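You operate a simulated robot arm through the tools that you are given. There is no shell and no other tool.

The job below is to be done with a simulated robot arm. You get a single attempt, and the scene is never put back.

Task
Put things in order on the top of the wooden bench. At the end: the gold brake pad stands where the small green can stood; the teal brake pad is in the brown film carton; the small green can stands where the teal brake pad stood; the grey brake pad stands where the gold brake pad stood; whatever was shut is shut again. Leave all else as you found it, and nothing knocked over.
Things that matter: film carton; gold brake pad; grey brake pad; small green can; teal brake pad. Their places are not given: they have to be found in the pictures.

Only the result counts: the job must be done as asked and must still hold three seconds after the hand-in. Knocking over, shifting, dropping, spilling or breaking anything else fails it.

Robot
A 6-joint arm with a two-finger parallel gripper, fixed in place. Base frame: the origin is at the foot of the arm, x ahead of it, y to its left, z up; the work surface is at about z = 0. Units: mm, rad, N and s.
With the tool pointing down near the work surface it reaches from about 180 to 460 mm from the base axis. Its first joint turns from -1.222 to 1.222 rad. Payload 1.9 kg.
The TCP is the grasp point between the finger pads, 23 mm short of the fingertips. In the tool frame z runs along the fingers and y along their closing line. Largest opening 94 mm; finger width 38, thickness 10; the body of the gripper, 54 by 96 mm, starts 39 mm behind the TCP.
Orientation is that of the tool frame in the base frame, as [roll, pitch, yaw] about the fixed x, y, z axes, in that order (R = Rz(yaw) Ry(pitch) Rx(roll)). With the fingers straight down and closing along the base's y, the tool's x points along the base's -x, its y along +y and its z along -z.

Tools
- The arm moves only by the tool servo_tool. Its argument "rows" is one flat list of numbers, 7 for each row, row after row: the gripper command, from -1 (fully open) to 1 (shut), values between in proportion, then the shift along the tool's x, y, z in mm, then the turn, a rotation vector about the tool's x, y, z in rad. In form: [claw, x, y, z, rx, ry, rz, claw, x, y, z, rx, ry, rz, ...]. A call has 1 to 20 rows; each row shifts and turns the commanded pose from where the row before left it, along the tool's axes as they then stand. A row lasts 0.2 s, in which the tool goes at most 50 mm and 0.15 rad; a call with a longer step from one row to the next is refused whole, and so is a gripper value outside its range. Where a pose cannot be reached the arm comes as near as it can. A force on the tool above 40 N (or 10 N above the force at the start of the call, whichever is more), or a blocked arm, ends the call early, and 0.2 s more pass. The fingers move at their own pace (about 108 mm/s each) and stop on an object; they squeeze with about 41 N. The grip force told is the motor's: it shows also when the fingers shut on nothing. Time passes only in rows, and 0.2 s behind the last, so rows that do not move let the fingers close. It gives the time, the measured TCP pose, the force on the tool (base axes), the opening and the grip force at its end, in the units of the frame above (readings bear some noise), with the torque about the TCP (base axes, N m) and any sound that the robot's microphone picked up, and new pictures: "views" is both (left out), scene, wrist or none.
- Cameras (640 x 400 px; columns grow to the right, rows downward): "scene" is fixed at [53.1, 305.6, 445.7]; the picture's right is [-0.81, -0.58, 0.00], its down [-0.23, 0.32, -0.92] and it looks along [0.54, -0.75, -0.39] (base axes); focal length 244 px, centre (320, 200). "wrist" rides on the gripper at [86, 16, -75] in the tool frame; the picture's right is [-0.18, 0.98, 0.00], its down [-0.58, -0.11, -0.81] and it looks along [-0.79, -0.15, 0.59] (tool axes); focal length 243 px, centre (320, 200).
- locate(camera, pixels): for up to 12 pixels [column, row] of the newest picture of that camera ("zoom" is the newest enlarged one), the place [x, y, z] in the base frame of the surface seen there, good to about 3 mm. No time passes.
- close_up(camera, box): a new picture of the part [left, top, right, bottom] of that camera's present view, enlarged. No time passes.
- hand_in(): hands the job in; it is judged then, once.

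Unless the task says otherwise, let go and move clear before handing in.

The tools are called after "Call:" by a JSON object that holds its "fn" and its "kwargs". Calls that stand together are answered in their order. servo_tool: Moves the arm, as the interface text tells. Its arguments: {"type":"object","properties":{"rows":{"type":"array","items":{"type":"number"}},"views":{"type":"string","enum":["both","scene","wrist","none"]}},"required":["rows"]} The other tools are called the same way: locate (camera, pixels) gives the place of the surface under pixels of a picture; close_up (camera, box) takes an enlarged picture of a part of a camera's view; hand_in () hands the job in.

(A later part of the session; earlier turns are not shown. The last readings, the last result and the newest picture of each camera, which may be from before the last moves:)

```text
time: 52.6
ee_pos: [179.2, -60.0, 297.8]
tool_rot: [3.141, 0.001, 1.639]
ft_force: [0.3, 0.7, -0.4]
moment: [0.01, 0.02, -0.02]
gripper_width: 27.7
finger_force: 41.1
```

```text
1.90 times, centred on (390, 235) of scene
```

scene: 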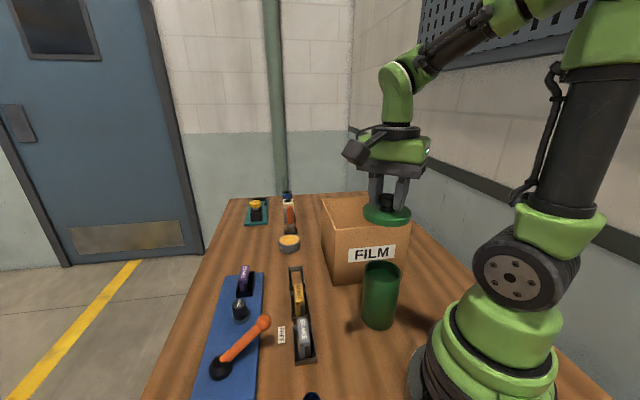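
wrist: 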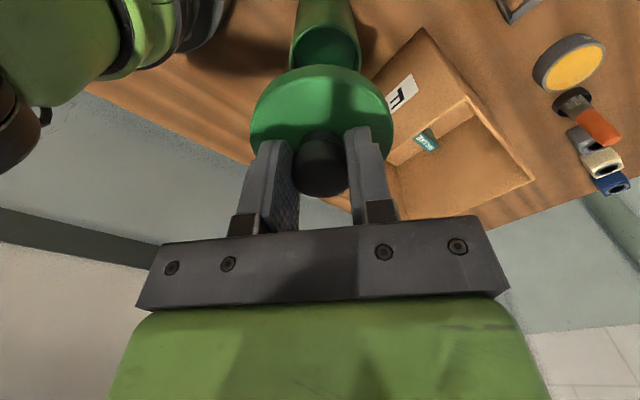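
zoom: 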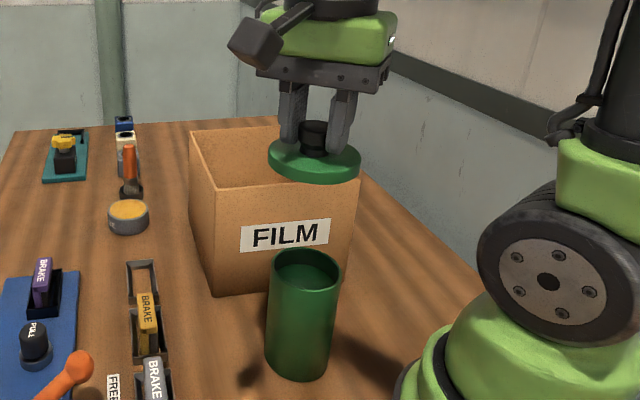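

Inside the canister there is a dark-green disc-like surface with a narrow gap to the wall. I'll measure its depth.

Call:
{"fn": "close_up", "kwargs": {"camera": "wrist", "box": [280, 0, 370, 75]}}

Call:
{"fn": "locate", "kwargs": {"camera": "zoom", "pixels": [[320, 110], [320, 160], [320, 200], [320, 250], [320, 300], [240, 250], [400, 250], [170, 250], [470, 250], [300, 285], [200, 290], [460, 300]]}}

Call:
{"fn": "close_up", "kwargs": {"camera": "scene", "box": [350, 250, 415, 300]}}

```text
5.33 times, centred on (325, 38) of wrist
```

zoom: 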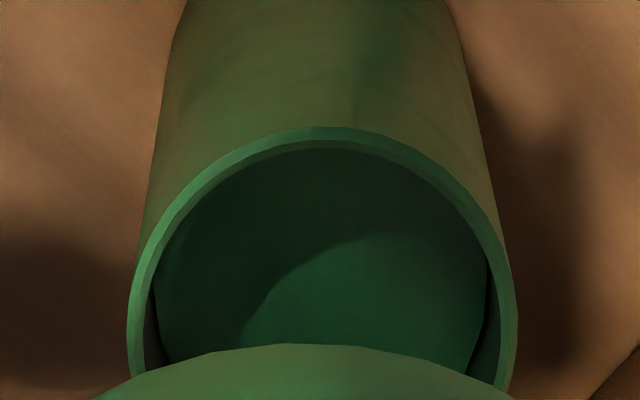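

```text
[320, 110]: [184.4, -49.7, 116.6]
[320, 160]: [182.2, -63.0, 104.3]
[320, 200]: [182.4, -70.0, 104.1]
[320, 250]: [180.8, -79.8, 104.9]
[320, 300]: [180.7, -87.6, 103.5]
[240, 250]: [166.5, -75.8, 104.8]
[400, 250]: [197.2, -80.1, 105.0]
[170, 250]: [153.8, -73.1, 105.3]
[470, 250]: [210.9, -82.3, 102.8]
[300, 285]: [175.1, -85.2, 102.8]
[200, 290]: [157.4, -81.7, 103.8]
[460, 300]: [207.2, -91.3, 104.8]
```

```text
8.00 times, centred on (382, 275) of scene
```

zoom: 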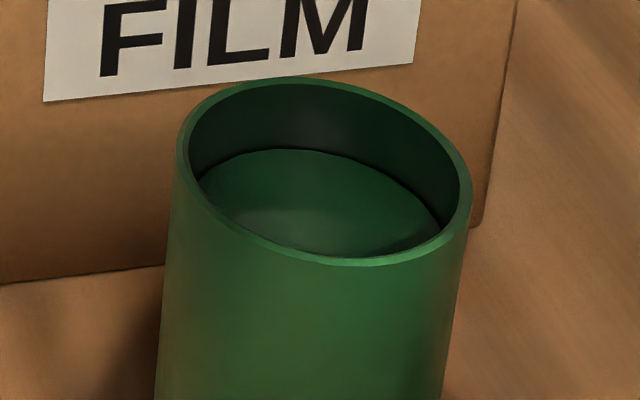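

The surface inside is at z≈104, just below the rim (117), so this is a filled, lidded can — it must be the "small green can", whose lid has to come off to grip the body and go back on at the end. I'll set the lid down on a free spot of the bench near (262,-42).

Call:
{"fn": "servo_tool", "kwargs": {"rows": [1, 2.5, 16.8, 0, 0, 0, 0, 1, 2.5, 16.8, 0, 0, 0, 0, 1, 2.5, 16.8, 0, 0, 0, 0, 1, 2.5, 16.8, 0, 0, 0, 0, 1, 2.5, 16.8, 0, 0, 0, 0, 1, 0, 0, 30, 0, 0, 0, 1, 0, 0, 30, 0, 0, 0, 1, 0, 0, 30, 0, 0, 0, 1, 0, 0, 30, 0, 0, 0], "views": "both"}}

Call:
{"fn": "close_up", "kwargs": {"camera": "scene", "box": [270, 180, 430, 340]}}

```text
time: 54.6
ee_pos: [260.4, -41.9, 181.3]
tool_rot: [-3.141, 0.001, 1.638]
ft_force: [-0.1, -0.4, -0.3]
moment: [-0.01, -0.04, 0.02]
gripper_width: 27.4
finger_force: 41.2
```

scene: 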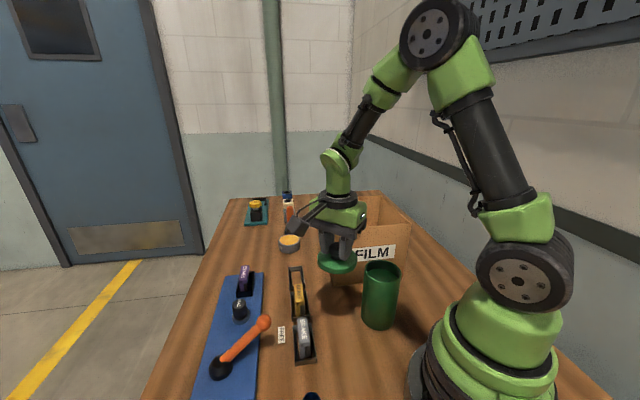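
wrist: 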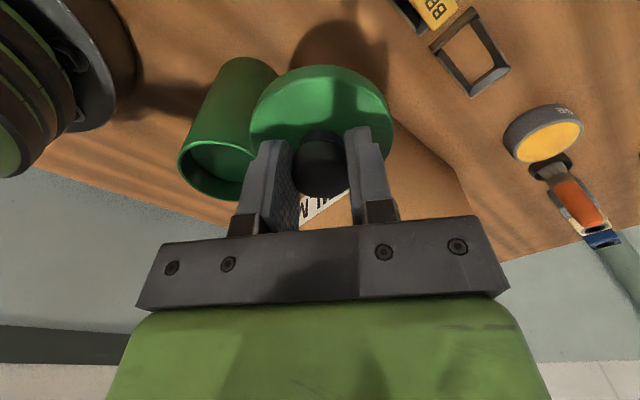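

```text
2.50 times, centred on (350, 260) of scene
```

zoom: 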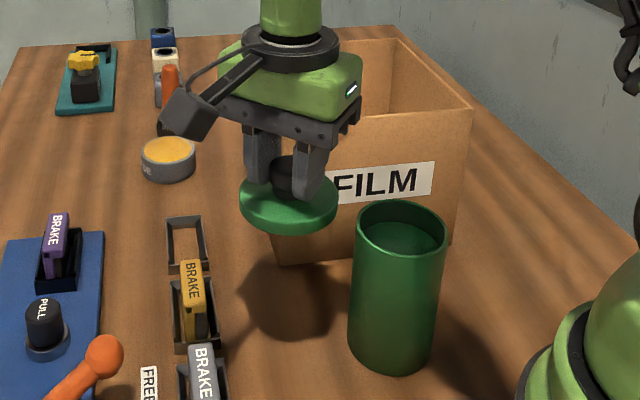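

The lid hangs level over a clear area between the can, the pad frames and the carton. I'll lower it to about 15 mm above the bench.

Call:
{"fn": "servo_tool", "kwargs": {"rows": [1, 0, 0, 25, 0, 0, 0, 1, 0, 0, 25, 0, 0, 0, 1, 0, 0, 25, 0, 0, 0, 1, 0, 0, 25, 0, 0, 0, 1, 0, 0, 18, 0, 0, 0], "views": "both"}}

Call:
{"fn": "close_up", "kwargs": {"camera": "scene", "box": [270, 200, 430, 360]}}

```text
time: 55.8
ee_pos: [261.3, -42.1, 62.5]
tool_rot: [3.14, 0.001, 1.64]
ft_force: [0.1, 0.3, -1.0]
moment: [-0.04, 0.03, 0.0]
gripper_width: 27.6
finger_force: 41.5
```

scene: 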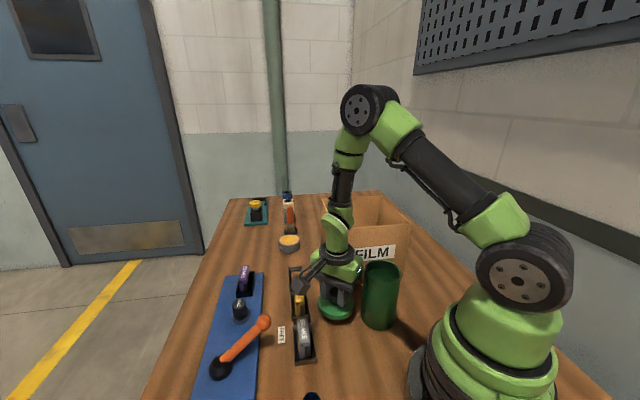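
wrist: 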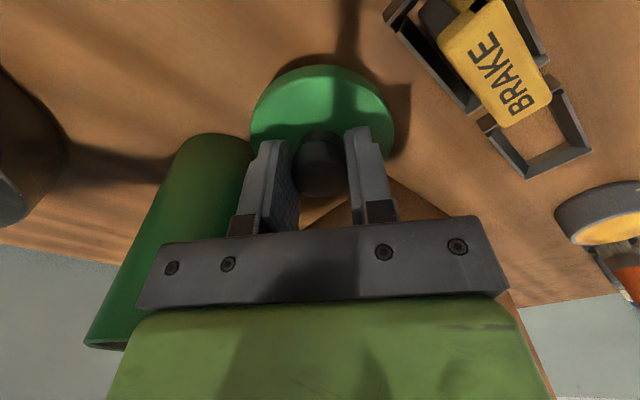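

```text
2.50 times, centred on (350, 280) of scene
```

zoom: 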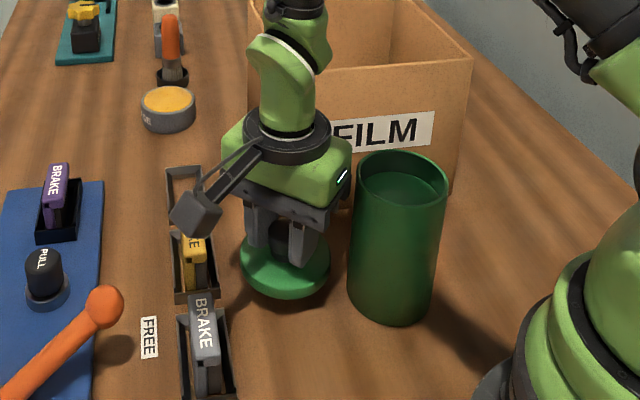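

The palm's corner is within about a millimetre of the can's wall, so I'll shift 12 mm away in +x (toward tool +y) before lowering further.

Call:
{"fn": "servo_tool", "kwargs": {"rows": [1, 0, 6, 0, 0, 0, 0, 1, 0, 6, 0, 0, 0, 0, 1, 0, 0, 6, 0, 0, 0, 1, 0, 0, 4, 0, 0, 0], "views": "both"}}

Call:
{"fn": "close_up", "kwargs": {"camera": "scene", "box": [290, 220, 410, 340]}}

```text
time: 56.8
ee_pos: [272.1, -41.9, 50.3]
tool_rot: [-3.141, 0.003, 1.637]
ft_force: [0.5, 0.5, -0.5]
moment: [-0.01, -0.01, -0.02]
gripper_width: 27.7
finger_force: 41.1
```

scene: 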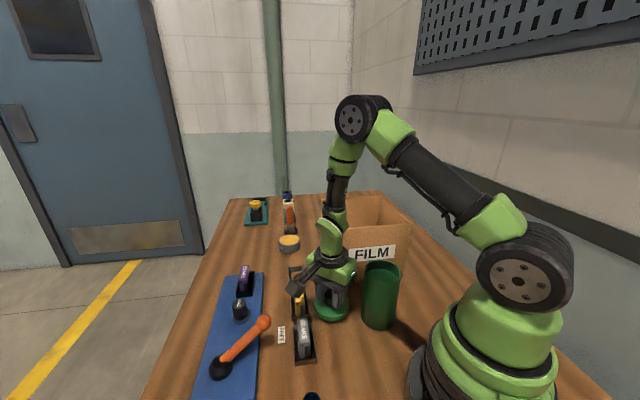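
wrist: 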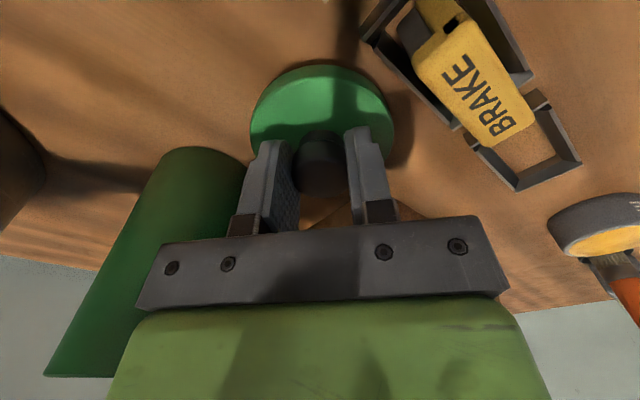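

```text
3.33 times, centred on (350, 280) of scene
```

zoom: 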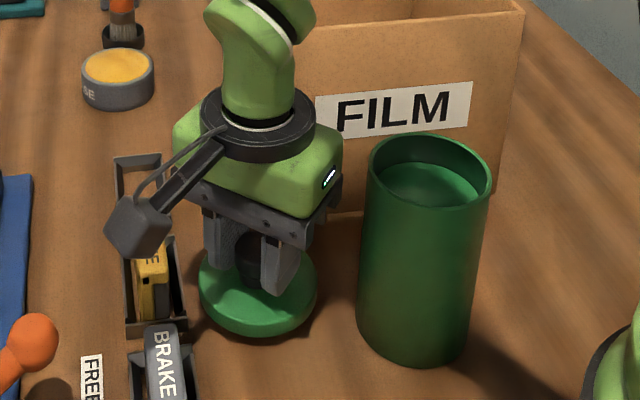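

There's now clear space between the palm and the can. I'll lower in small steps until the lid touches the bench.

Call:
{"fn": "servo_tool", "kwargs": {"rows": [1, 0, 0, 2, 0, 0, 0, 1, 0, 0, 1.5, 0, 0, 0, 1, 0, 0, 1, 0, 0, 0], "views": "none"}}

```text
time: 57.6
ee_pos: [272.6, -42.0, 47.3]
tool_rot: [3.141, 0.002, 1.639]
ft_force: [-0.4, 0.4, -0.6]
moment: [-0.01, 0.04, 0.0]
gripper_width: 27.7
finger_force: 40.9
```

No contact yet at z≈47. Three more 1 mm steps.

Call:
{"fn": "servo_tool", "kwargs": {"rows": [1, 0, 0, 1, 0, 0, 0, 1, 0, 0, 1, 0, 0, 0], "views": "none"}}

```text
time: 58.2
ee_pos: [273.2, -42.7, 45.8]
tool_rot: [3.14, 0.002, 1.639]
ft_force: [-0.8, -0.2, -1.0]
moment: [0.01, -0.05, 0.01]
gripper_width: 27.8
finger_force: 41.1
```

Call:
{"fn": "servo_tool", "kwargs": {"rows": [1, 0, 0, 1, 0, 0, 0, 1, 0, 0, 1, 0, 0, 0], "views": "none"}}

Call:
{"fn": "close_up", "kwargs": {"camera": "scene", "box": [300, 260, 380, 340]}}

```text
time: 58.8
ee_pos: [273.6, -42.4, 42.0]
tool_rot: [-3.141, 0.002, 1.639]
ft_force: [-0.3, -0.1, -0.8]
moment: [-0.01, 0.0, -0.01]
gripper_width: 27.7
finger_force: 41.0
```

```text
5.00 times, centred on (340, 300) of scene
```

zoom: 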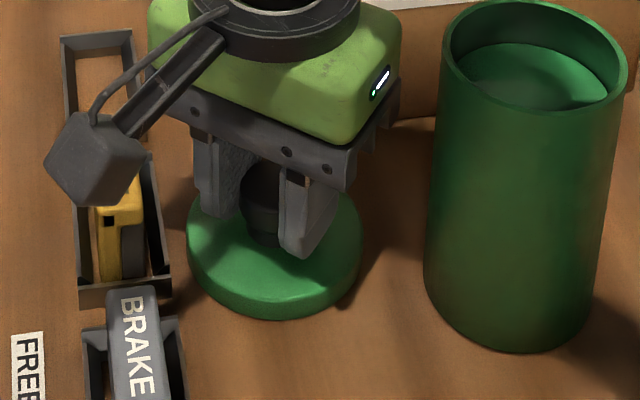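

The lid is almost on the bench. Continuing in 1 mm steps.

Call:
{"fn": "servo_tool", "kwargs": {"rows": [1, 0, 0, 1, 0, 0, 0, 1, 0, 0, 1, 0, 0, 0], "views": "none"}}

```text
time: 59.5
ee_pos: [273.8, -42.5, 41.7]
tool_rot: [-3.141, 0.001, 1.639]
ft_force: [-1.3, 0.4, 2.5]
moment: [-0.08, -0.01, -0.05]
gripper_width: 27.6
finger_force: 40.8
stopped in row 2: the force on the tool passed its limit at 44 N (the readings are from after the stop); the commanded pose is now the measured one
```

The lid touched the bench (force stop at z≈41.7, now relaxed). I'll open the fingers and lift away.

Call:
{"fn": "servo_tool", "kwargs": {"rows": [0.3, 0, 0, 0, 0, 0, 0, -0.1, 0, 0, 0, 0, 0, 0, -0.1, 0, 0, 0, 0, 0, 0], "views": "wrist"}}

Call:
{"fn": "servo_tool", "kwargs": {"rows": [-0.1, 0, 0, -10, 0, 0, 0, -0.1, 0, 0, -20, 0, 0, 0, -0.1, 0, 0, -30, 0, 0, 0, -0.1, 0, 0, -35, 0, 0, 0, -0.1, 0, 0, -35, 0, 0, 0, -0.1, 0, 0, -30, 0, 0, 0], "views": "both"}}

Call:
{"fn": "close_up", "kwargs": {"camera": "wrist", "box": [100, 0, 540, 230]}}

```text
time: 60.3
ee_pos: [274.1, -41.5, 42.8]
tool_rot: [-3.141, 0.0, 1.64]
ft_force: [-0.3, -0.5, 1.0]
moment: [-0.04, 0.0, -0.04]
gripper_width: 51.8
finger_force: 0.1
```

wrist: 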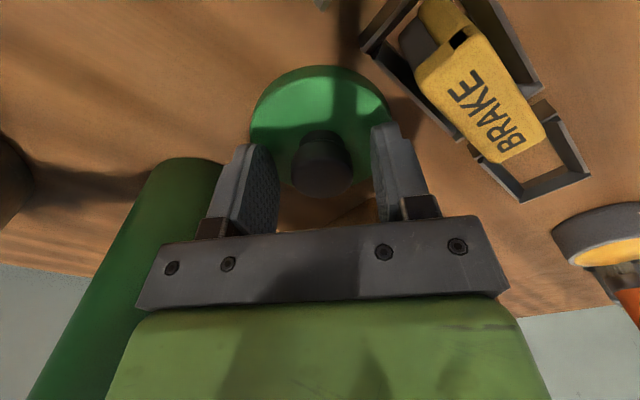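

```text
time: 61.7
ee_pos: [272.8, -42.1, 201.9]
tool_rot: [-3.141, 0.002, 1.638]
ft_force: [-0.1, 0.2, 0.1]
moment: [0.02, -0.02, -0.02]
gripper_width: 51.7
finger_force: 0.1
```

scene: 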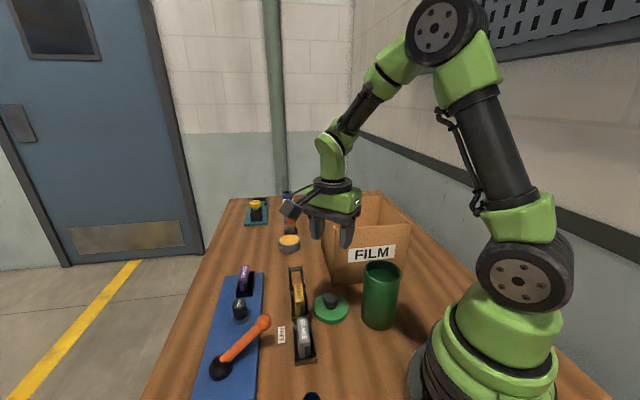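
wrist: 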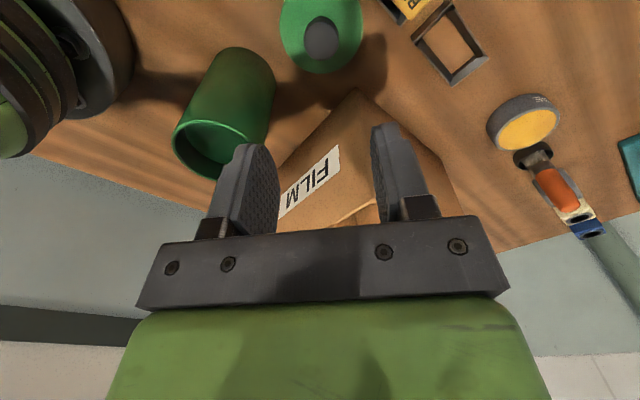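

```text
1.45 times, centred on (320, 115) of wrist
```

zoom: 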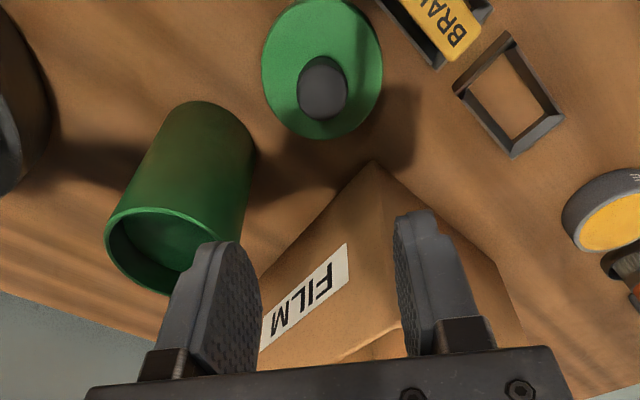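

The lid sits on the bench at (273,-42) and the can is open. I'll move above the can with the fingers fully open and look inside once more.

Call:
{"fn": "servo_tool", "kwargs": {"rows": [-1, -8.9, -23.7, -8, 0, 0, 0, -1, -8.9, -23.7, -8, 0, 0, 0, -1, -8.9, -23.7, -8, 0, 0, 0, -1, -8.9, -23.7, -8, 0, 0, 0], "views": "both"}}

Call:
{"fn": "close_up", "kwargs": {"camera": "wrist", "box": [240, 0, 400, 140]}}

Call:
{"fn": "close_up", "kwargs": {"camera": "scene", "box": [350, 250, 415, 335]}}

```text
time: 62.7
ee_pos: [179.4, -83.1, 235.1]
tool_rot: [-3.141, 0.001, 1.642]
ft_force: [0.2, 0.4, 0.1]
moment: [0.03, -0.02, 0.0]
gripper_width: 94.0
finger_force: 0.2
```

scene: 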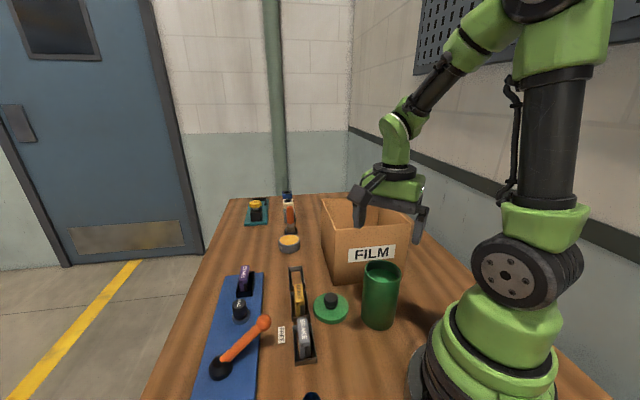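
wrist: 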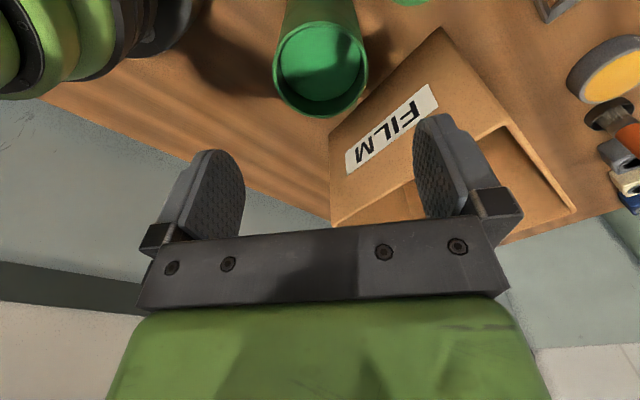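

```text
2.86 times, centred on (320, 70) of wrist
```

zoom: 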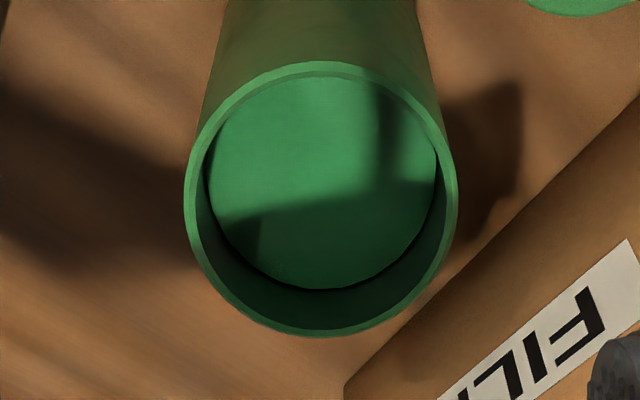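

```text
4.71 times, centred on (382, 292) of scene
```

zoom: 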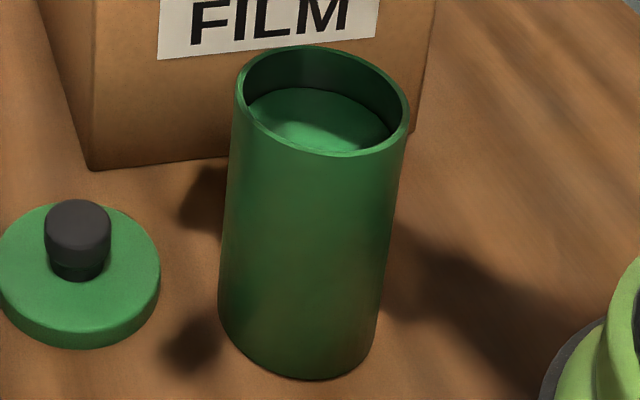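

The can has a solid floor just below its rim and nothing else in it. I'll measure the rim to centre the grasp exactly.

Call:
{"fn": "locate", "kwargs": {"camera": "wrist", "pixels": [[273, 70], [367, 68], [320, 24], [321, 116], [280, 40], [358, 36], [290, 105], [356, 100]]}}

Call:
{"fn": "locate", "kwargs": {"camera": "zoom", "pixels": [[240, 95], [405, 110], [320, 48], [315, 152], [300, 378], [222, 300], [365, 350], [80, 220], [2, 260], [157, 265], [80, 205], [80, 345]]}}

```text
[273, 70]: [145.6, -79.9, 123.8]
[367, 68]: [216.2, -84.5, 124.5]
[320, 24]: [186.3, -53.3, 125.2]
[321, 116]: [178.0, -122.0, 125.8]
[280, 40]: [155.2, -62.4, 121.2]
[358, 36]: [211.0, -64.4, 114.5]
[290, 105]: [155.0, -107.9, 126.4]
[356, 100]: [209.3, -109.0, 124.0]
```

```text
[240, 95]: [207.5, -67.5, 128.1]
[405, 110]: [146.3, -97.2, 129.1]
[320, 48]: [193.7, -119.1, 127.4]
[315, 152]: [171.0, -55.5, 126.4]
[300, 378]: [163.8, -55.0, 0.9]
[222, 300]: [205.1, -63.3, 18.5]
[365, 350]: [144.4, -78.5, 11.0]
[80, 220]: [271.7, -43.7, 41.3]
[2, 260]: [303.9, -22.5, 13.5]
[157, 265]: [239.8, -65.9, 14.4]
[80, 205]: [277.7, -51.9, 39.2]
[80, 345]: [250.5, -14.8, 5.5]
```

The rim is at z≈125 with outer diameter ≈70, centred near (180.5,-85.5). I'll descend around it to TCP z≈95 with the fingers fully open.

Call:
{"fn": "servo_tool", "kwargs": {"rows": [-1, -2.5, 0.9, 25, 0, 0, 0, -1, 0, 0, 30, 0, 0, 0, -1, 0, 0, 30, 0, 0, 0, -1, 0, 0, 30, 0, 0, 0], "views": "both"}}

Call:
{"fn": "close_up", "kwargs": {"camera": "wrist", "box": [140, 20, 520, 240]}}

Call:
{"fn": "close_up", "kwargs": {"camera": "scene", "box": [330, 200, 450, 340]}}

```text
time: 63.7
ee_pos: [180.4, -86.5, 119.2]
tool_rot: [3.141, 0.001, 1.641]
ft_force: [0.2, -0.2, 1.4]
moment: [0.03, 0.01, -0.03]
gripper_width: 94.0
finger_force: 0.0
```

scene: 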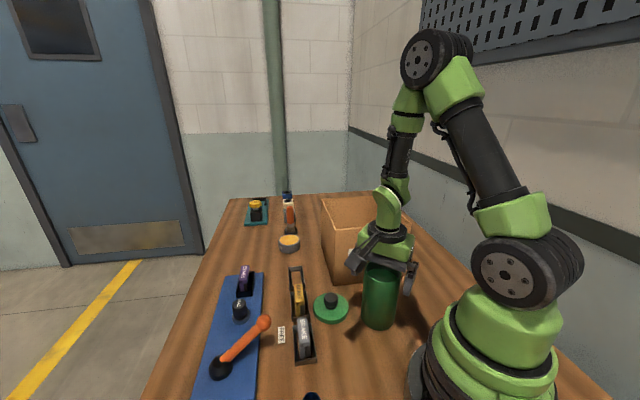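
wrist: 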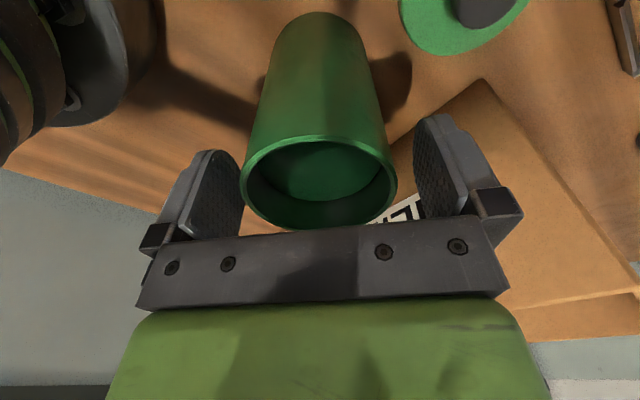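

```text
1.68 times, centred on (330, 130) of wrist
```

zoom: 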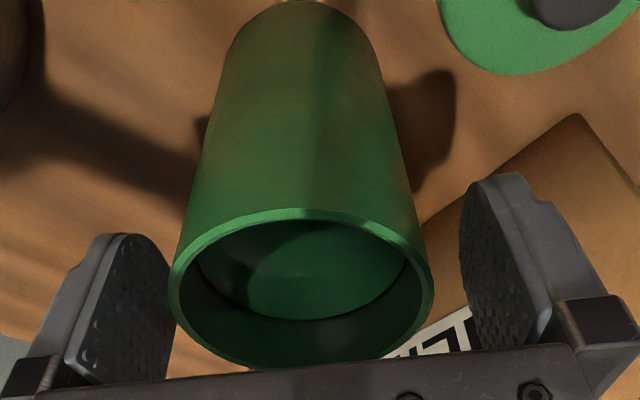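

```text
2.86 times, centred on (390, 270) of scene
```

zoom: 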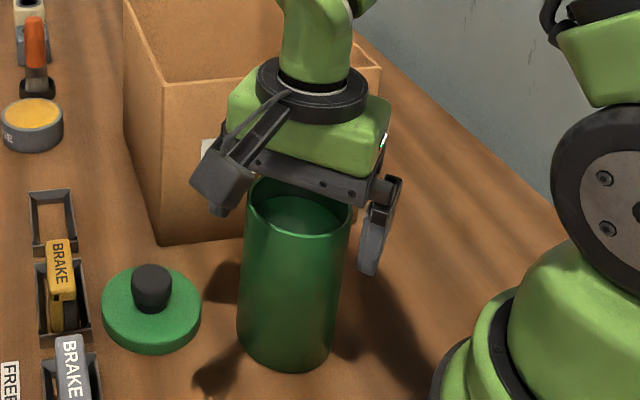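

The can is between the fingers, offset about 2 mm toward the base side. I'll correct that and descend the last 24 mm to TCP z≈95.

Call:
{"fn": "servo_tool", "kwargs": {"rows": [-1, 0, -2, 8, 0, 0, 0, -1, 0, 0, 8, 0, 0, 0, -1, 0, 0, 8, 0, 0, 0], "views": "wrist"}}

```text
time: 64.5
ee_pos: [181.1, -87.6, 94.8]
tool_rot: [3.141, 0.001, 1.638]
ft_force: [-1.2, 0.7, 0.9]
moment: [0.01, 0.01, 0.02]
gripper_width: 94.0
finger_force: 0.0
```

wrist: 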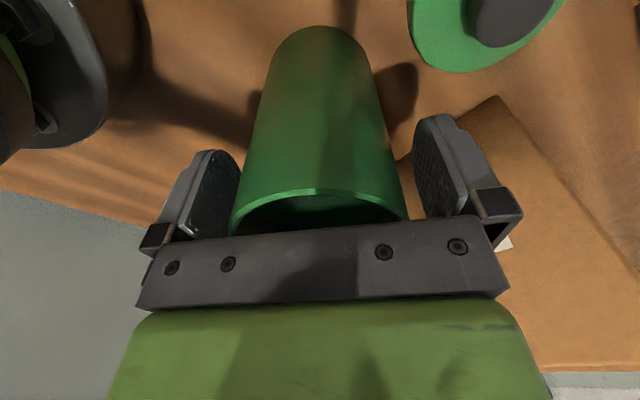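

The fingers are around the can body with no contact. Closing on it now.

Call:
{"fn": "servo_tool", "kwargs": {"rows": [0, 0, 0, 0, 0, 0, 0, 1, 0, 0, 0, 0, 0, 0, 1, 0, 0, 0, 0, 0, 0], "views": "wrist"}}

```text
time: 65.3
ee_pos: [181.0, -86.5, 94.2]
tool_rot: [-3.139, 0.0, 1.639]
ft_force: [0.7, -0.9, 0.1]
moment: [-0.03, 0.03, -0.01]
gripper_width: 68.8
finger_force: 40.3
```

wrist: 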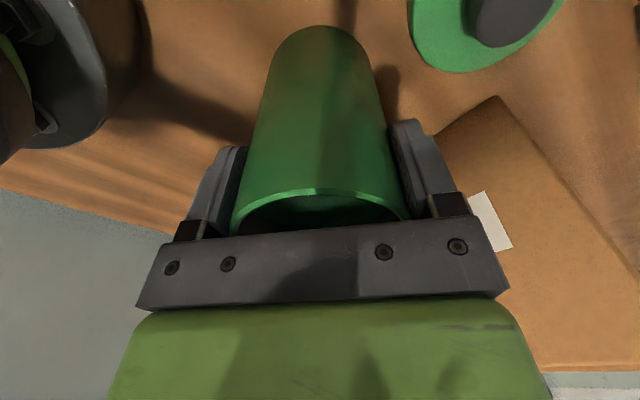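

The can is gripped at 68.8 mm. I'll lift it 20 mm and check the weight reading and that it stays upright.

Call:
{"fn": "servo_tool", "kwargs": {"rows": [1, 0, 0, -5, 0, 0, 0, 1, 0, 0, -7, 0, 0, 0, 1, 0, 0, -8, 0, 0, 0], "views": "both"}}

```text
time: 66.1
ee_pos: [181.3, -85.6, 114.6]
tool_rot: [-3.141, 0.003, 1.639]
ft_force: [-0.6, 0.2, -4.3]
moment: [0.01, -0.01, 0.01]
gripper_width: 68.8
finger_force: 40.4
```

scene: 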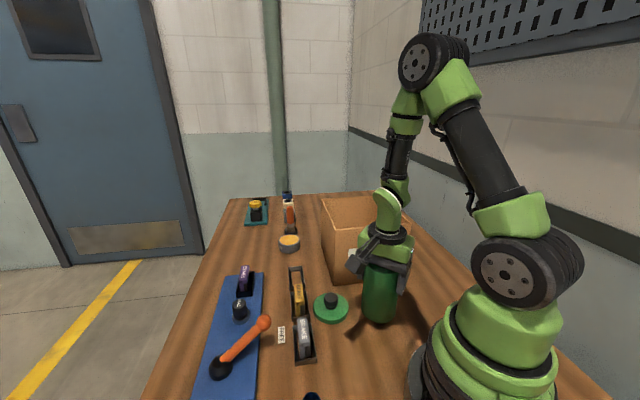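
wrist: 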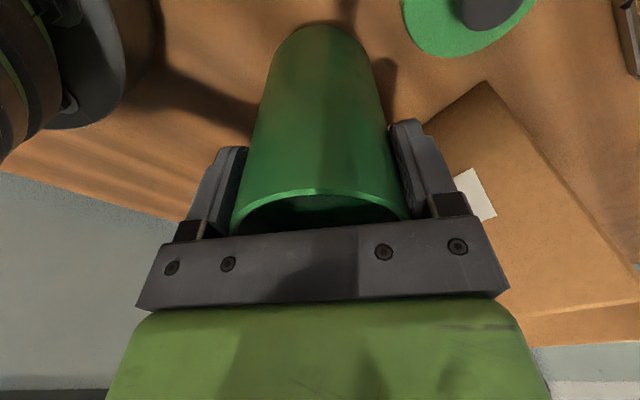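

The can weighs about 0.44 kg and hangs upright. I'll raise it and carry it around the carton corner to above the empty teal frame.

Call:
{"fn": "servo_tool", "kwargs": {"rows": [1, 0, 0, -20, 0, 0, 0, 1, 0, 0, -20, 0, 0, 0, 1, 0, 0, -20, 0, 0, 0, 1, 12.7, 22.7, 0, 0, 0, 0, 1, 12.7, 22.7, 0, 0, 0, 0, 1, 12.7, 22.7, 0, 0, 0, 0, 1, 12.7, 22.7, 0, 0, 0, 0, 1, 12.7, 22.7, 0, 0, 0, 0, 1, 0, 0, 0, 0, 0, 0], "views": "both"}}

Call:
{"fn": "close_up", "kwargs": {"camera": "scene", "box": [270, 180, 430, 340]}}

```text
time: 68.1
ee_pos: [290.4, -13.8, 175.2]
tool_rot: [-3.141, 0.003, 1.64]
ft_force: [-0.3, 0.9, -4.6]
moment: [0.01, -0.04, -0.04]
gripper_width: 68.6
finger_force: 40.8
```

scene: 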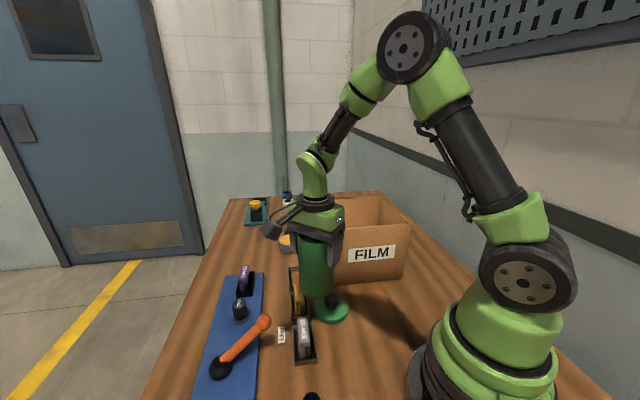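
wrist: 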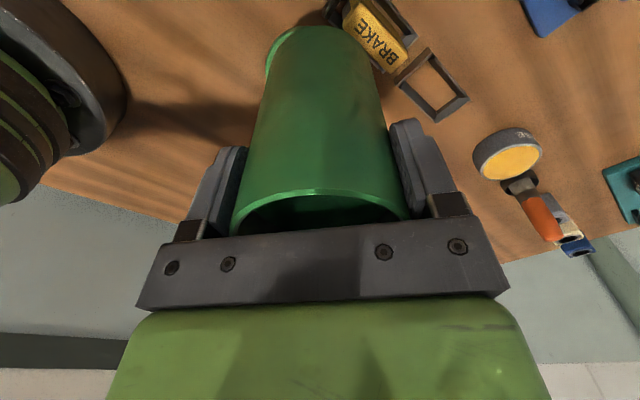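

```text
2.50 times, centred on (350, 260) of scene
```

zoom: 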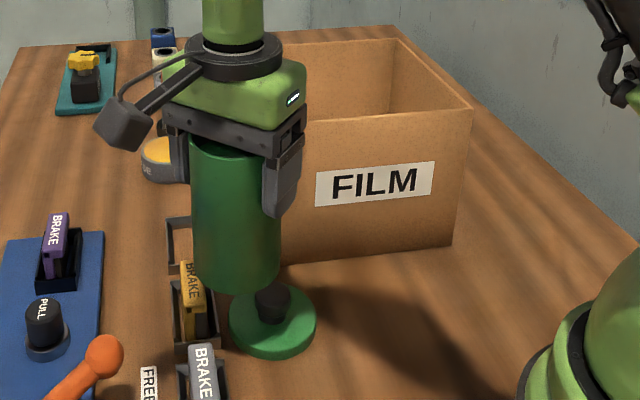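

The can's old spot is bare bench and the can hangs upright. I'll continue to above the empty teal frame at (401.5,-75.8).

Call:
{"fn": "servo_tool", "kwargs": {"rows": [1, -13.6, 21.4, 0, 0, 0, 0, 1, -13.6, 21.4, 0, 0, 0, 0, 1, -13.6, 21.4, 0, 0, 0, 0, 1, -13.6, 21.4, 0, 0, 0, 0, 1, -13.6, 21.4, 0, 0, 0, 0, 1, 0, 0, 0, 0, 0, 0], "views": "both"}}

Call:
{"fn": "close_up", "kwargs": {"camera": "scene", "box": [250, 180, 370, 320]}}

```text
time: 69.5
ee_pos: [402.0, -76.2, 174.1]
tool_rot: [-3.141, 0.002, 1.638]
ft_force: [-1.5, -0.2, -4.4]
moment: [0.01, 0.02, 0.02]
gripper_width: 68.6
finger_force: 41.5
```

scene: 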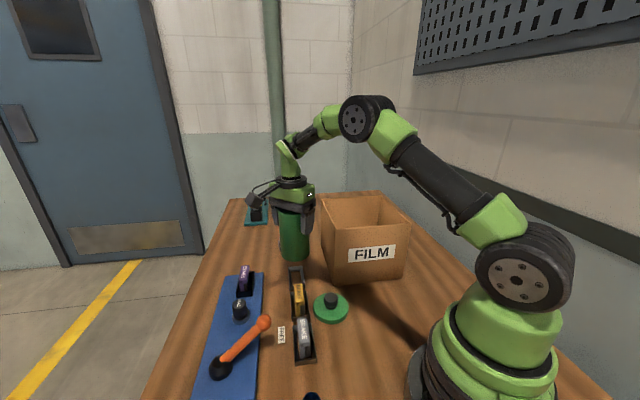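
wrist: 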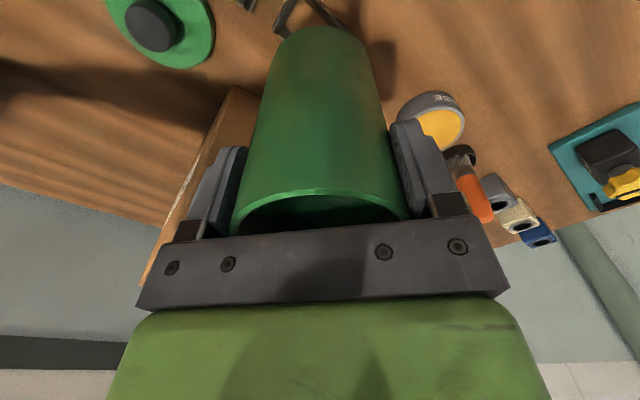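

```text
2.86 times, centred on (310, 250) of scene
```

zoom: 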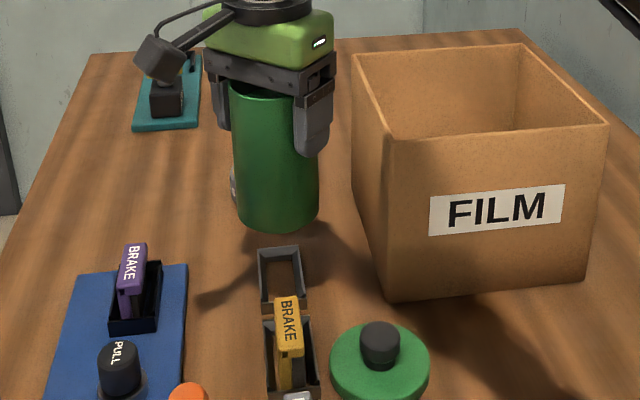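

Centred over the frame at (402,-76). I'll lower 58 mm, then continue in small steps until contact with the frame top.

Call:
{"fn": "servo_tool", "kwargs": {"rows": [1, 0, 0, 16, 0, 0, 0, 1, 0, 0, 16, 0, 0, 0, 1, 0, 0, 14, 0, 0, 0, 1, 0, 0, 8, 0, 0, 0, 1, 0, 0, 4, 0, 0, 0], "views": "both"}}

Call:
{"fn": "close_up", "kwargs": {"camera": "scene", "box": [250, 200, 350, 300]}}

```text
time: 70.7
ee_pos: [402.0, -75.7, 116.4]
tool_rot: [3.14, 0.002, 1.638]
ft_force: [-0.3, 0.7, -4.3]
moment: [0.02, 0.01, -0.01]
gripper_width: 68.4
finger_force: 41.1
```

scene: 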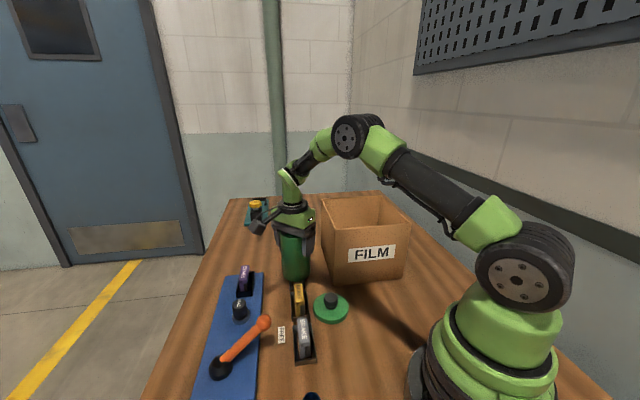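
wrist: 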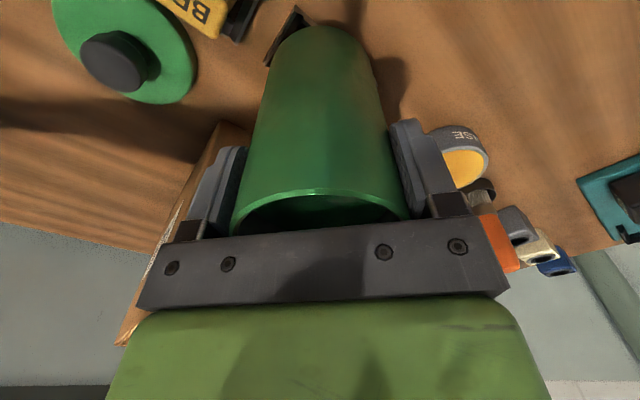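

```text
4.00 times, centred on (300, 250) of scene
```

zoom: 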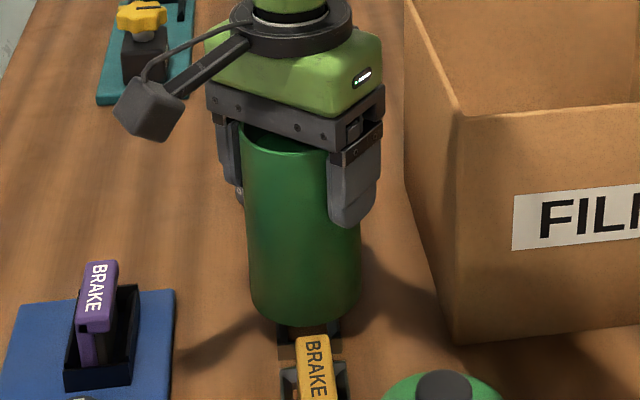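

The can's base is about 8 mm above the frame. Lowering in small steps.

Call:
{"fn": "servo_tool", "kwargs": {"rows": [1, 0, 0, 2, 0, 0, 0, 1, 0, 0, 2, 0, 0, 0, 1, 0, 0, 1, 0, 0, 0], "views": "none"}}

Call:
{"fn": "servo_tool", "kwargs": {"rows": [1, 0, 0, 0.7, 0, 0, 0, 1, 0, 0, 0.7, 0, 0, 0], "views": "none"}}

```text
time: 71.5
ee_pos: [400.8, -75.7, 111.3]
tool_rot: [3.141, 0.0, 1.638]
ft_force: [-0.5, -0.2, -3.1]
moment: [0.04, 0.0, 0.02]
gripper_width: 68.6
finger_force: 41.2
```

```text
time: 72.1
ee_pos: [401.3, -76.1, 110.0]
tool_rot: [-3.141, 0.002, 1.638]
ft_force: [0.0, 0.0, -4.8]
moment: [-0.02, -0.01, -0.01]
gripper_width: 68.4
finger_force: 40.5
```

Call:
{"fn": "servo_tool", "kwargs": {"rows": [1, 0, 0, 0.7, 0, 0, 0, 1, 0, 0, 0.7, 0, 0, 0], "views": "none"}}

Call:
{"fn": "servo_tool", "kwargs": {"rows": [1, 0, 0, 0.7, 0, 0, 0, 1, 0, 0, 0, 0, 0, 0], "views": "none"}}

```text
time: 72.7
ee_pos: [400.8, -74.6, 108.9]
tool_rot: [3.14, 0.001, 1.639]
ft_force: [0.6, 0.3, -4.4]
moment: [0.05, -0.02, -0.01]
gripper_width: 68.5
finger_force: 41.1
```

```text
time: 73.3
ee_pos: [401.0, -75.5, 108.5]
tool_rot: [-3.141, 0.001, 1.639]
ft_force: [-0.9, -0.3, -4.2]
moment: [0.01, -0.02, -0.01]
gripper_width: 68.5
finger_force: 40.6
```

Base at ≈14 mm and still hanging free; a few more fine steps.

Call:
{"fn": "servo_tool", "kwargs": {"rows": [1, 0, 0, 0.7, 0, 0, 0, 1, 0, 0, 0, 0, 0, 0], "views": "none"}}

Call:
{"fn": "servo_tool", "kwargs": {"rows": [1, 0, 0, 0.7, 0, 0, 0, 1, 0, 0, 0, 0, 0, 0], "views": "none"}}

Call:
{"fn": "servo_tool", "kwargs": {"rows": [1, 0, 0, 0.7, 0, 0, 0, 1, 0, 0, 0, 0, 0, 0], "views": "scene"}}

Call:
{"fn": "close_up", "kwargs": {"camera": "scene", "box": [260, 230, 340, 310]}}

```text
time: 73.9
ee_pos: [400.2, -75.5, 107.5]
tool_rot: [3.141, 0.0, 1.64]
ft_force: [-0.4, 0.1, -5.4]
moment: [-0.02, 0.02, -0.01]
gripper_width: 68.2
finger_force: 41.6
```

```text
time: 74.5
ee_pos: [401.1, -74.8, 106.2]
tool_rot: [3.141, 0.003, 1.64]
ft_force: [-0.6, 0.6, -0.2]
moment: [0.13, 0.11, 0.06]
gripper_width: 68.5
finger_force: 40.9
```

```text
time: 75.1
ee_pos: [400.5, -75.3, 105.5]
tool_rot: [3.138, 0.003, 1.638]
ft_force: [-10.0, -1.1, 23.0]
moment: [0.56, 0.93, 0.25]
gripper_width: 68.8
finger_force: 41.2
```

scene: 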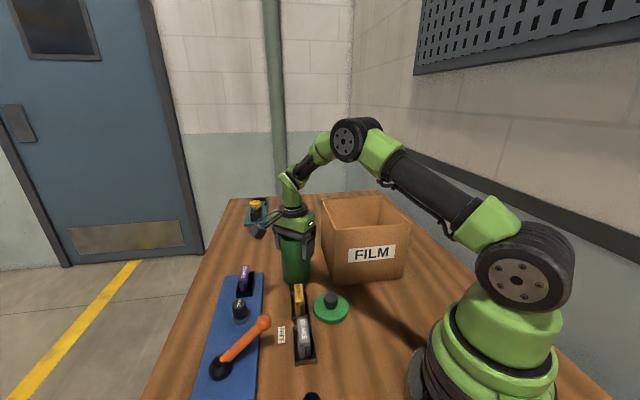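

```text
5.00 times, centred on (300, 270) of scene
```

zoom: 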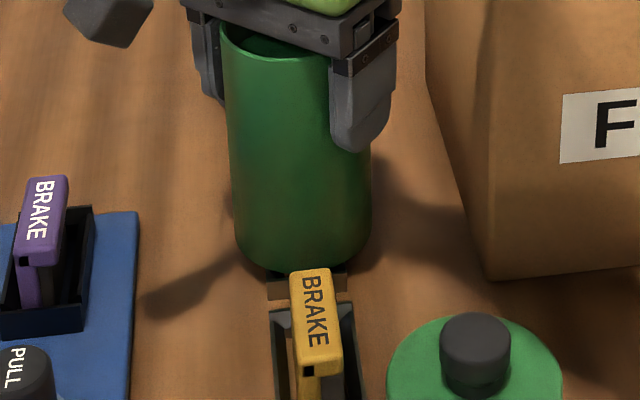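

The can now presses on the frame top (23 N up), so it is supported by the frame. I'll relieve the pressure slightly and open the fingers.

Call:
{"fn": "servo_tool", "kwargs": {"rows": [1, 0, 0, -0.8, 0, 0, 0, 1, 0, 0, 0, 0, 0, 0], "views": "none"}}

```text
time: 75.7
ee_pos: [400.9, -75.9, 105.3]
tool_rot: [3.139, 0.002, 1.641]
ft_force: [-10.8, -1.8, 22.4]
moment: [0.38, 0.74, 0.22]
gripper_width: 68.4
finger_force: 40.7
```

Still 22 N; I'll ease up another 0.8 mm.

Call:
{"fn": "servo_tool", "kwargs": {"rows": [1, 0, 0, -0.8, 0, 0, 0, 1, 0, 0, 0, 0, 0, 0], "views": "none"}}

```text
time: 76.3
ee_pos: [400.2, -75.5, 106.9]
tool_rot: [-3.141, 0.001, 1.64]
ft_force: [1.3, -0.9, -1.1]
moment: [-0.1, -0.23, -0.04]
gripper_width: 68.8
finger_force: 40.9
```

The load is now nearly neutral (-1 N). Opening the fingers fully.

Call:
{"fn": "servo_tool", "kwargs": {"rows": [-0.6, 0, 0, 0, 0, 0, 0, -1, 0, 0, 0, 0, 0, 0, -1, 0, 0, 0, 0, 0, 0], "views": "both"}}

Call:
{"fn": "close_up", "kwargs": {"camera": "scene", "box": [260, 220, 340, 310]}}

```text
time: 77.1
ee_pos: [401.6, -76.4, 106.1]
tool_rot: [3.141, 0.002, 1.639]
ft_force: [0.2, -0.4, 0.1]
moment: [-0.03, -0.01, 0.02]
gripper_width: 93.9
finger_force: 0.1
```

scene: 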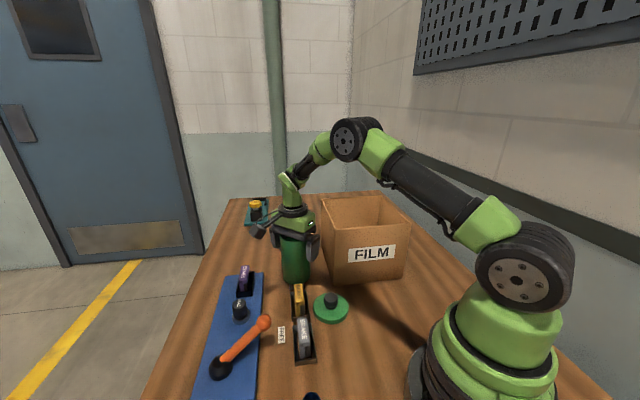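
wrist: 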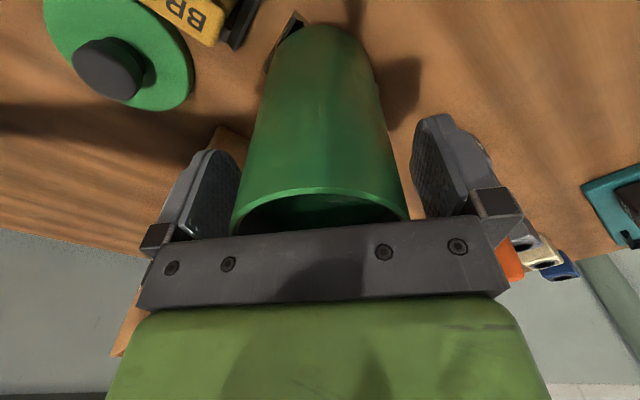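

```text
4.44 times, centred on (300, 265) of scene
```

zoom: 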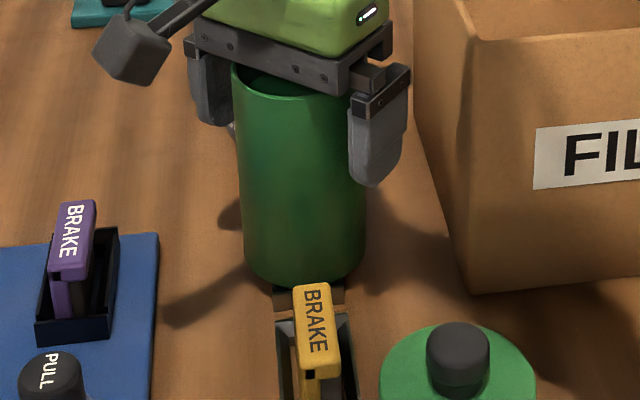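

The can stands upright on the frame, released. I'll raise the gripper straight up and check.

Call:
{"fn": "servo_tool", "kwargs": {"rows": [-1, 0, 0, -10, 0, 0, 0, -1, 0, 0, -20, 0, 0, 0, -1, 0, 0, -25, 0, 0, 0, -1, 0, 0, -25, 0, 0, 0, -1, 0, 0, -20, 0, 0, 0], "views": "both"}}

Call:
{"fn": "close_up", "kwargs": {"camera": "scene", "box": [250, 200, 350, 310]}}

Call:
{"fn": "close_up", "kwargs": {"camera": "wrist", "box": [220, 0, 420, 150]}}

```text
time: 78.3
ee_pos: [401.5, -75.7, 207.9]
tool_rot: [-3.141, 0.002, 1.639]
ft_force: [-0.5, 1.0, -0.2]
moment: [0.01, 0.0, 0.02]
gripper_width: 94.3
finger_force: 0.1
```

scene: 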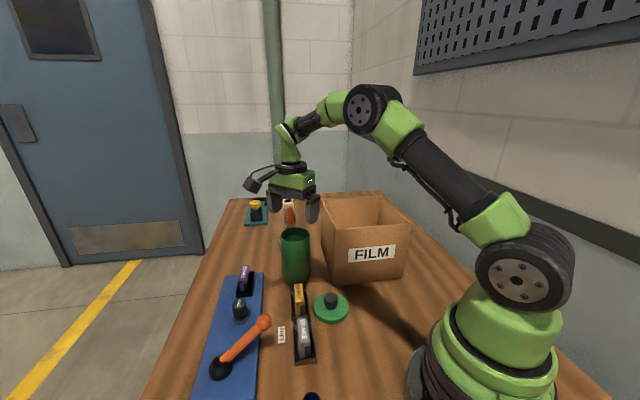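
wrist: 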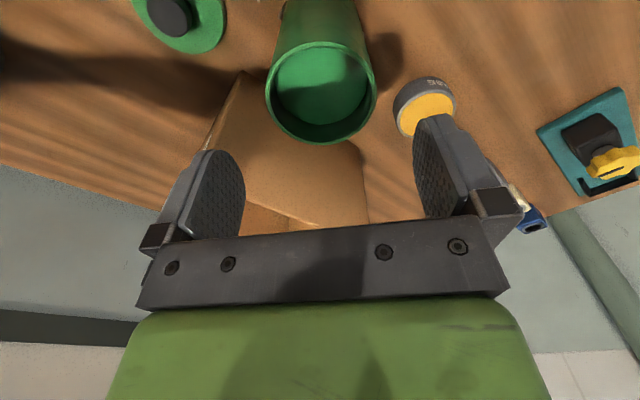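

```text
3.64 times, centred on (300, 255) of scene
```

zoom: 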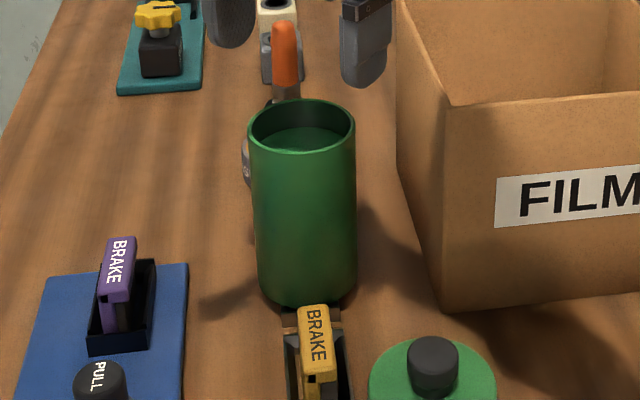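

```text
2.67 times, centred on (320, 75) of wrist
```

zoom: 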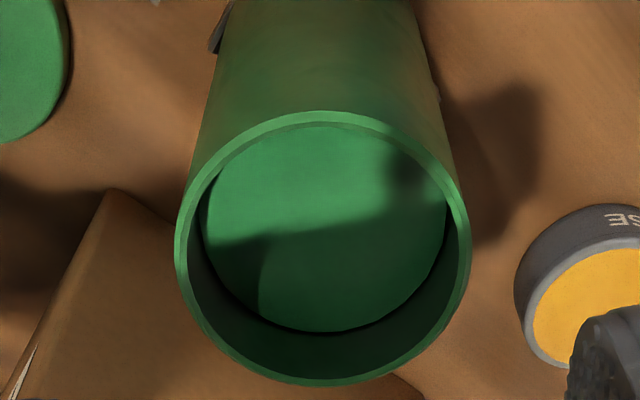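

The can stands upright on the frame. I'll measure its rim centre for putting the lid back.

Call:
{"fn": "locate", "kwargs": {"camera": "zoom", "pixels": [[180, 240], [467, 235], [320, 115], [322, 380], [210, 165], [425, 165], [225, 335], [420, 335], [320, 220]]}}

Call:
{"fn": "locate", "kwargs": {"camera": "scene", "pixels": [[281, 236], [309, 236], [295, 229], [295, 243], [331, 298], [331, 305]]}}

```text
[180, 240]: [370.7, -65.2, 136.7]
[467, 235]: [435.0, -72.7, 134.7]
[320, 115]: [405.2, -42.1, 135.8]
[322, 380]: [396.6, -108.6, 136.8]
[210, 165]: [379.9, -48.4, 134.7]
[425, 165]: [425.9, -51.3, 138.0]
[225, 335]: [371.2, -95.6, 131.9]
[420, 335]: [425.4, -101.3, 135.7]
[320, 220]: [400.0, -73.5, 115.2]
```

```text
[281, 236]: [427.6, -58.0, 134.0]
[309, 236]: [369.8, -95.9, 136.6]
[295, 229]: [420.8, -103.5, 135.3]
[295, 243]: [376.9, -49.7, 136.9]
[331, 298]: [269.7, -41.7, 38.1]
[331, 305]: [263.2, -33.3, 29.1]
```

Rim centre ≈(401,-76), z≈136. Now I'll go back to the lid with an exactly reversed displacement, at height, then descend toward the knob.

Call:
{"fn": "servo_tool", "kwargs": {"rows": [-0.1, 8.52, -24.92, 0, 0, 0, 0, -0.1, 8.52, -24.92, 0, 0, 0, 0, -0.1, 8.52, -24.92, 0, 0, 0, 0, -0.1, 8.52, -24.92, 0, 0, 0, 0, -0.1, 8.52, -24.92, 0, 0, 0, 0, -0.1, 0, 0, 30, 0, 0, 0, -0.1, 0, 0, 30, 0, 0, 0, -0.1, 0, 0, 30, 0, 0, 0, -0.1, 0, 0, 30, 0, 0, 0], "views": "both"}}

Call:
{"fn": "close_up", "kwargs": {"camera": "wrist", "box": [200, 30, 440, 230]}}

```text
time: 80.3
ee_pos: [275.0, -41.3, 88.5]
tool_rot: [3.14, 0.001, 1.639]
ft_force: [0.2, 0.0, -0.5]
moment: [0.03, -0.03, 0.0]
gripper_width: 52.0
finger_force: 0.0
```

scene: 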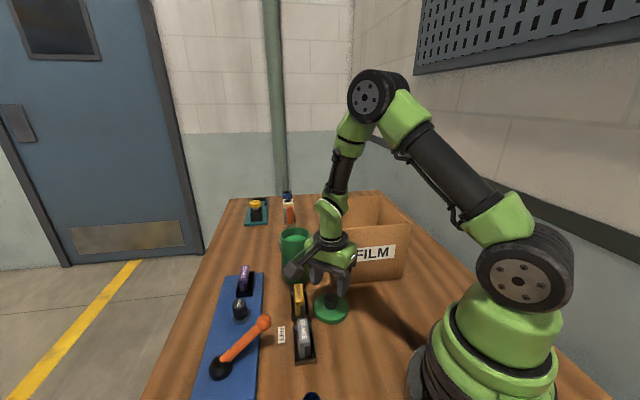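
wrist: 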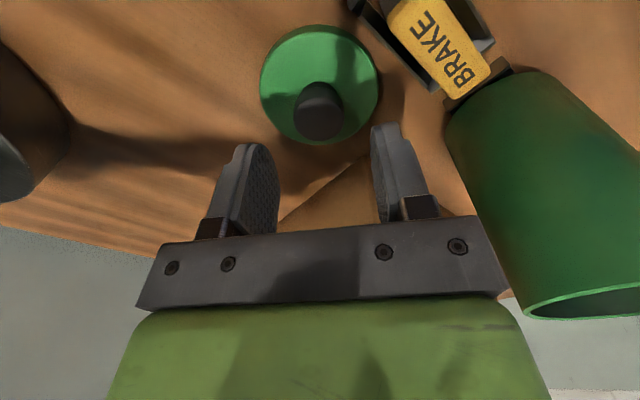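

```text
2.00 times, centred on (320, 130) of wrist
```

zoom: 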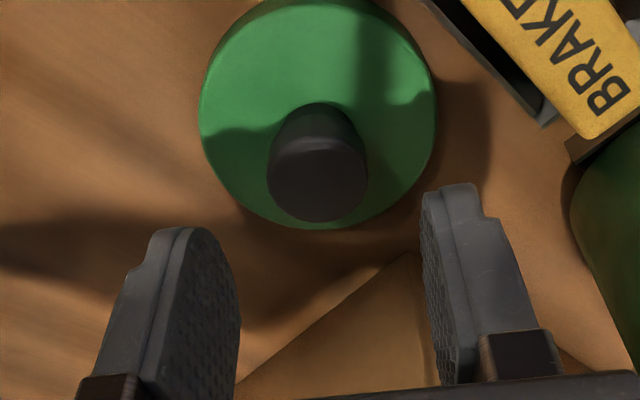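

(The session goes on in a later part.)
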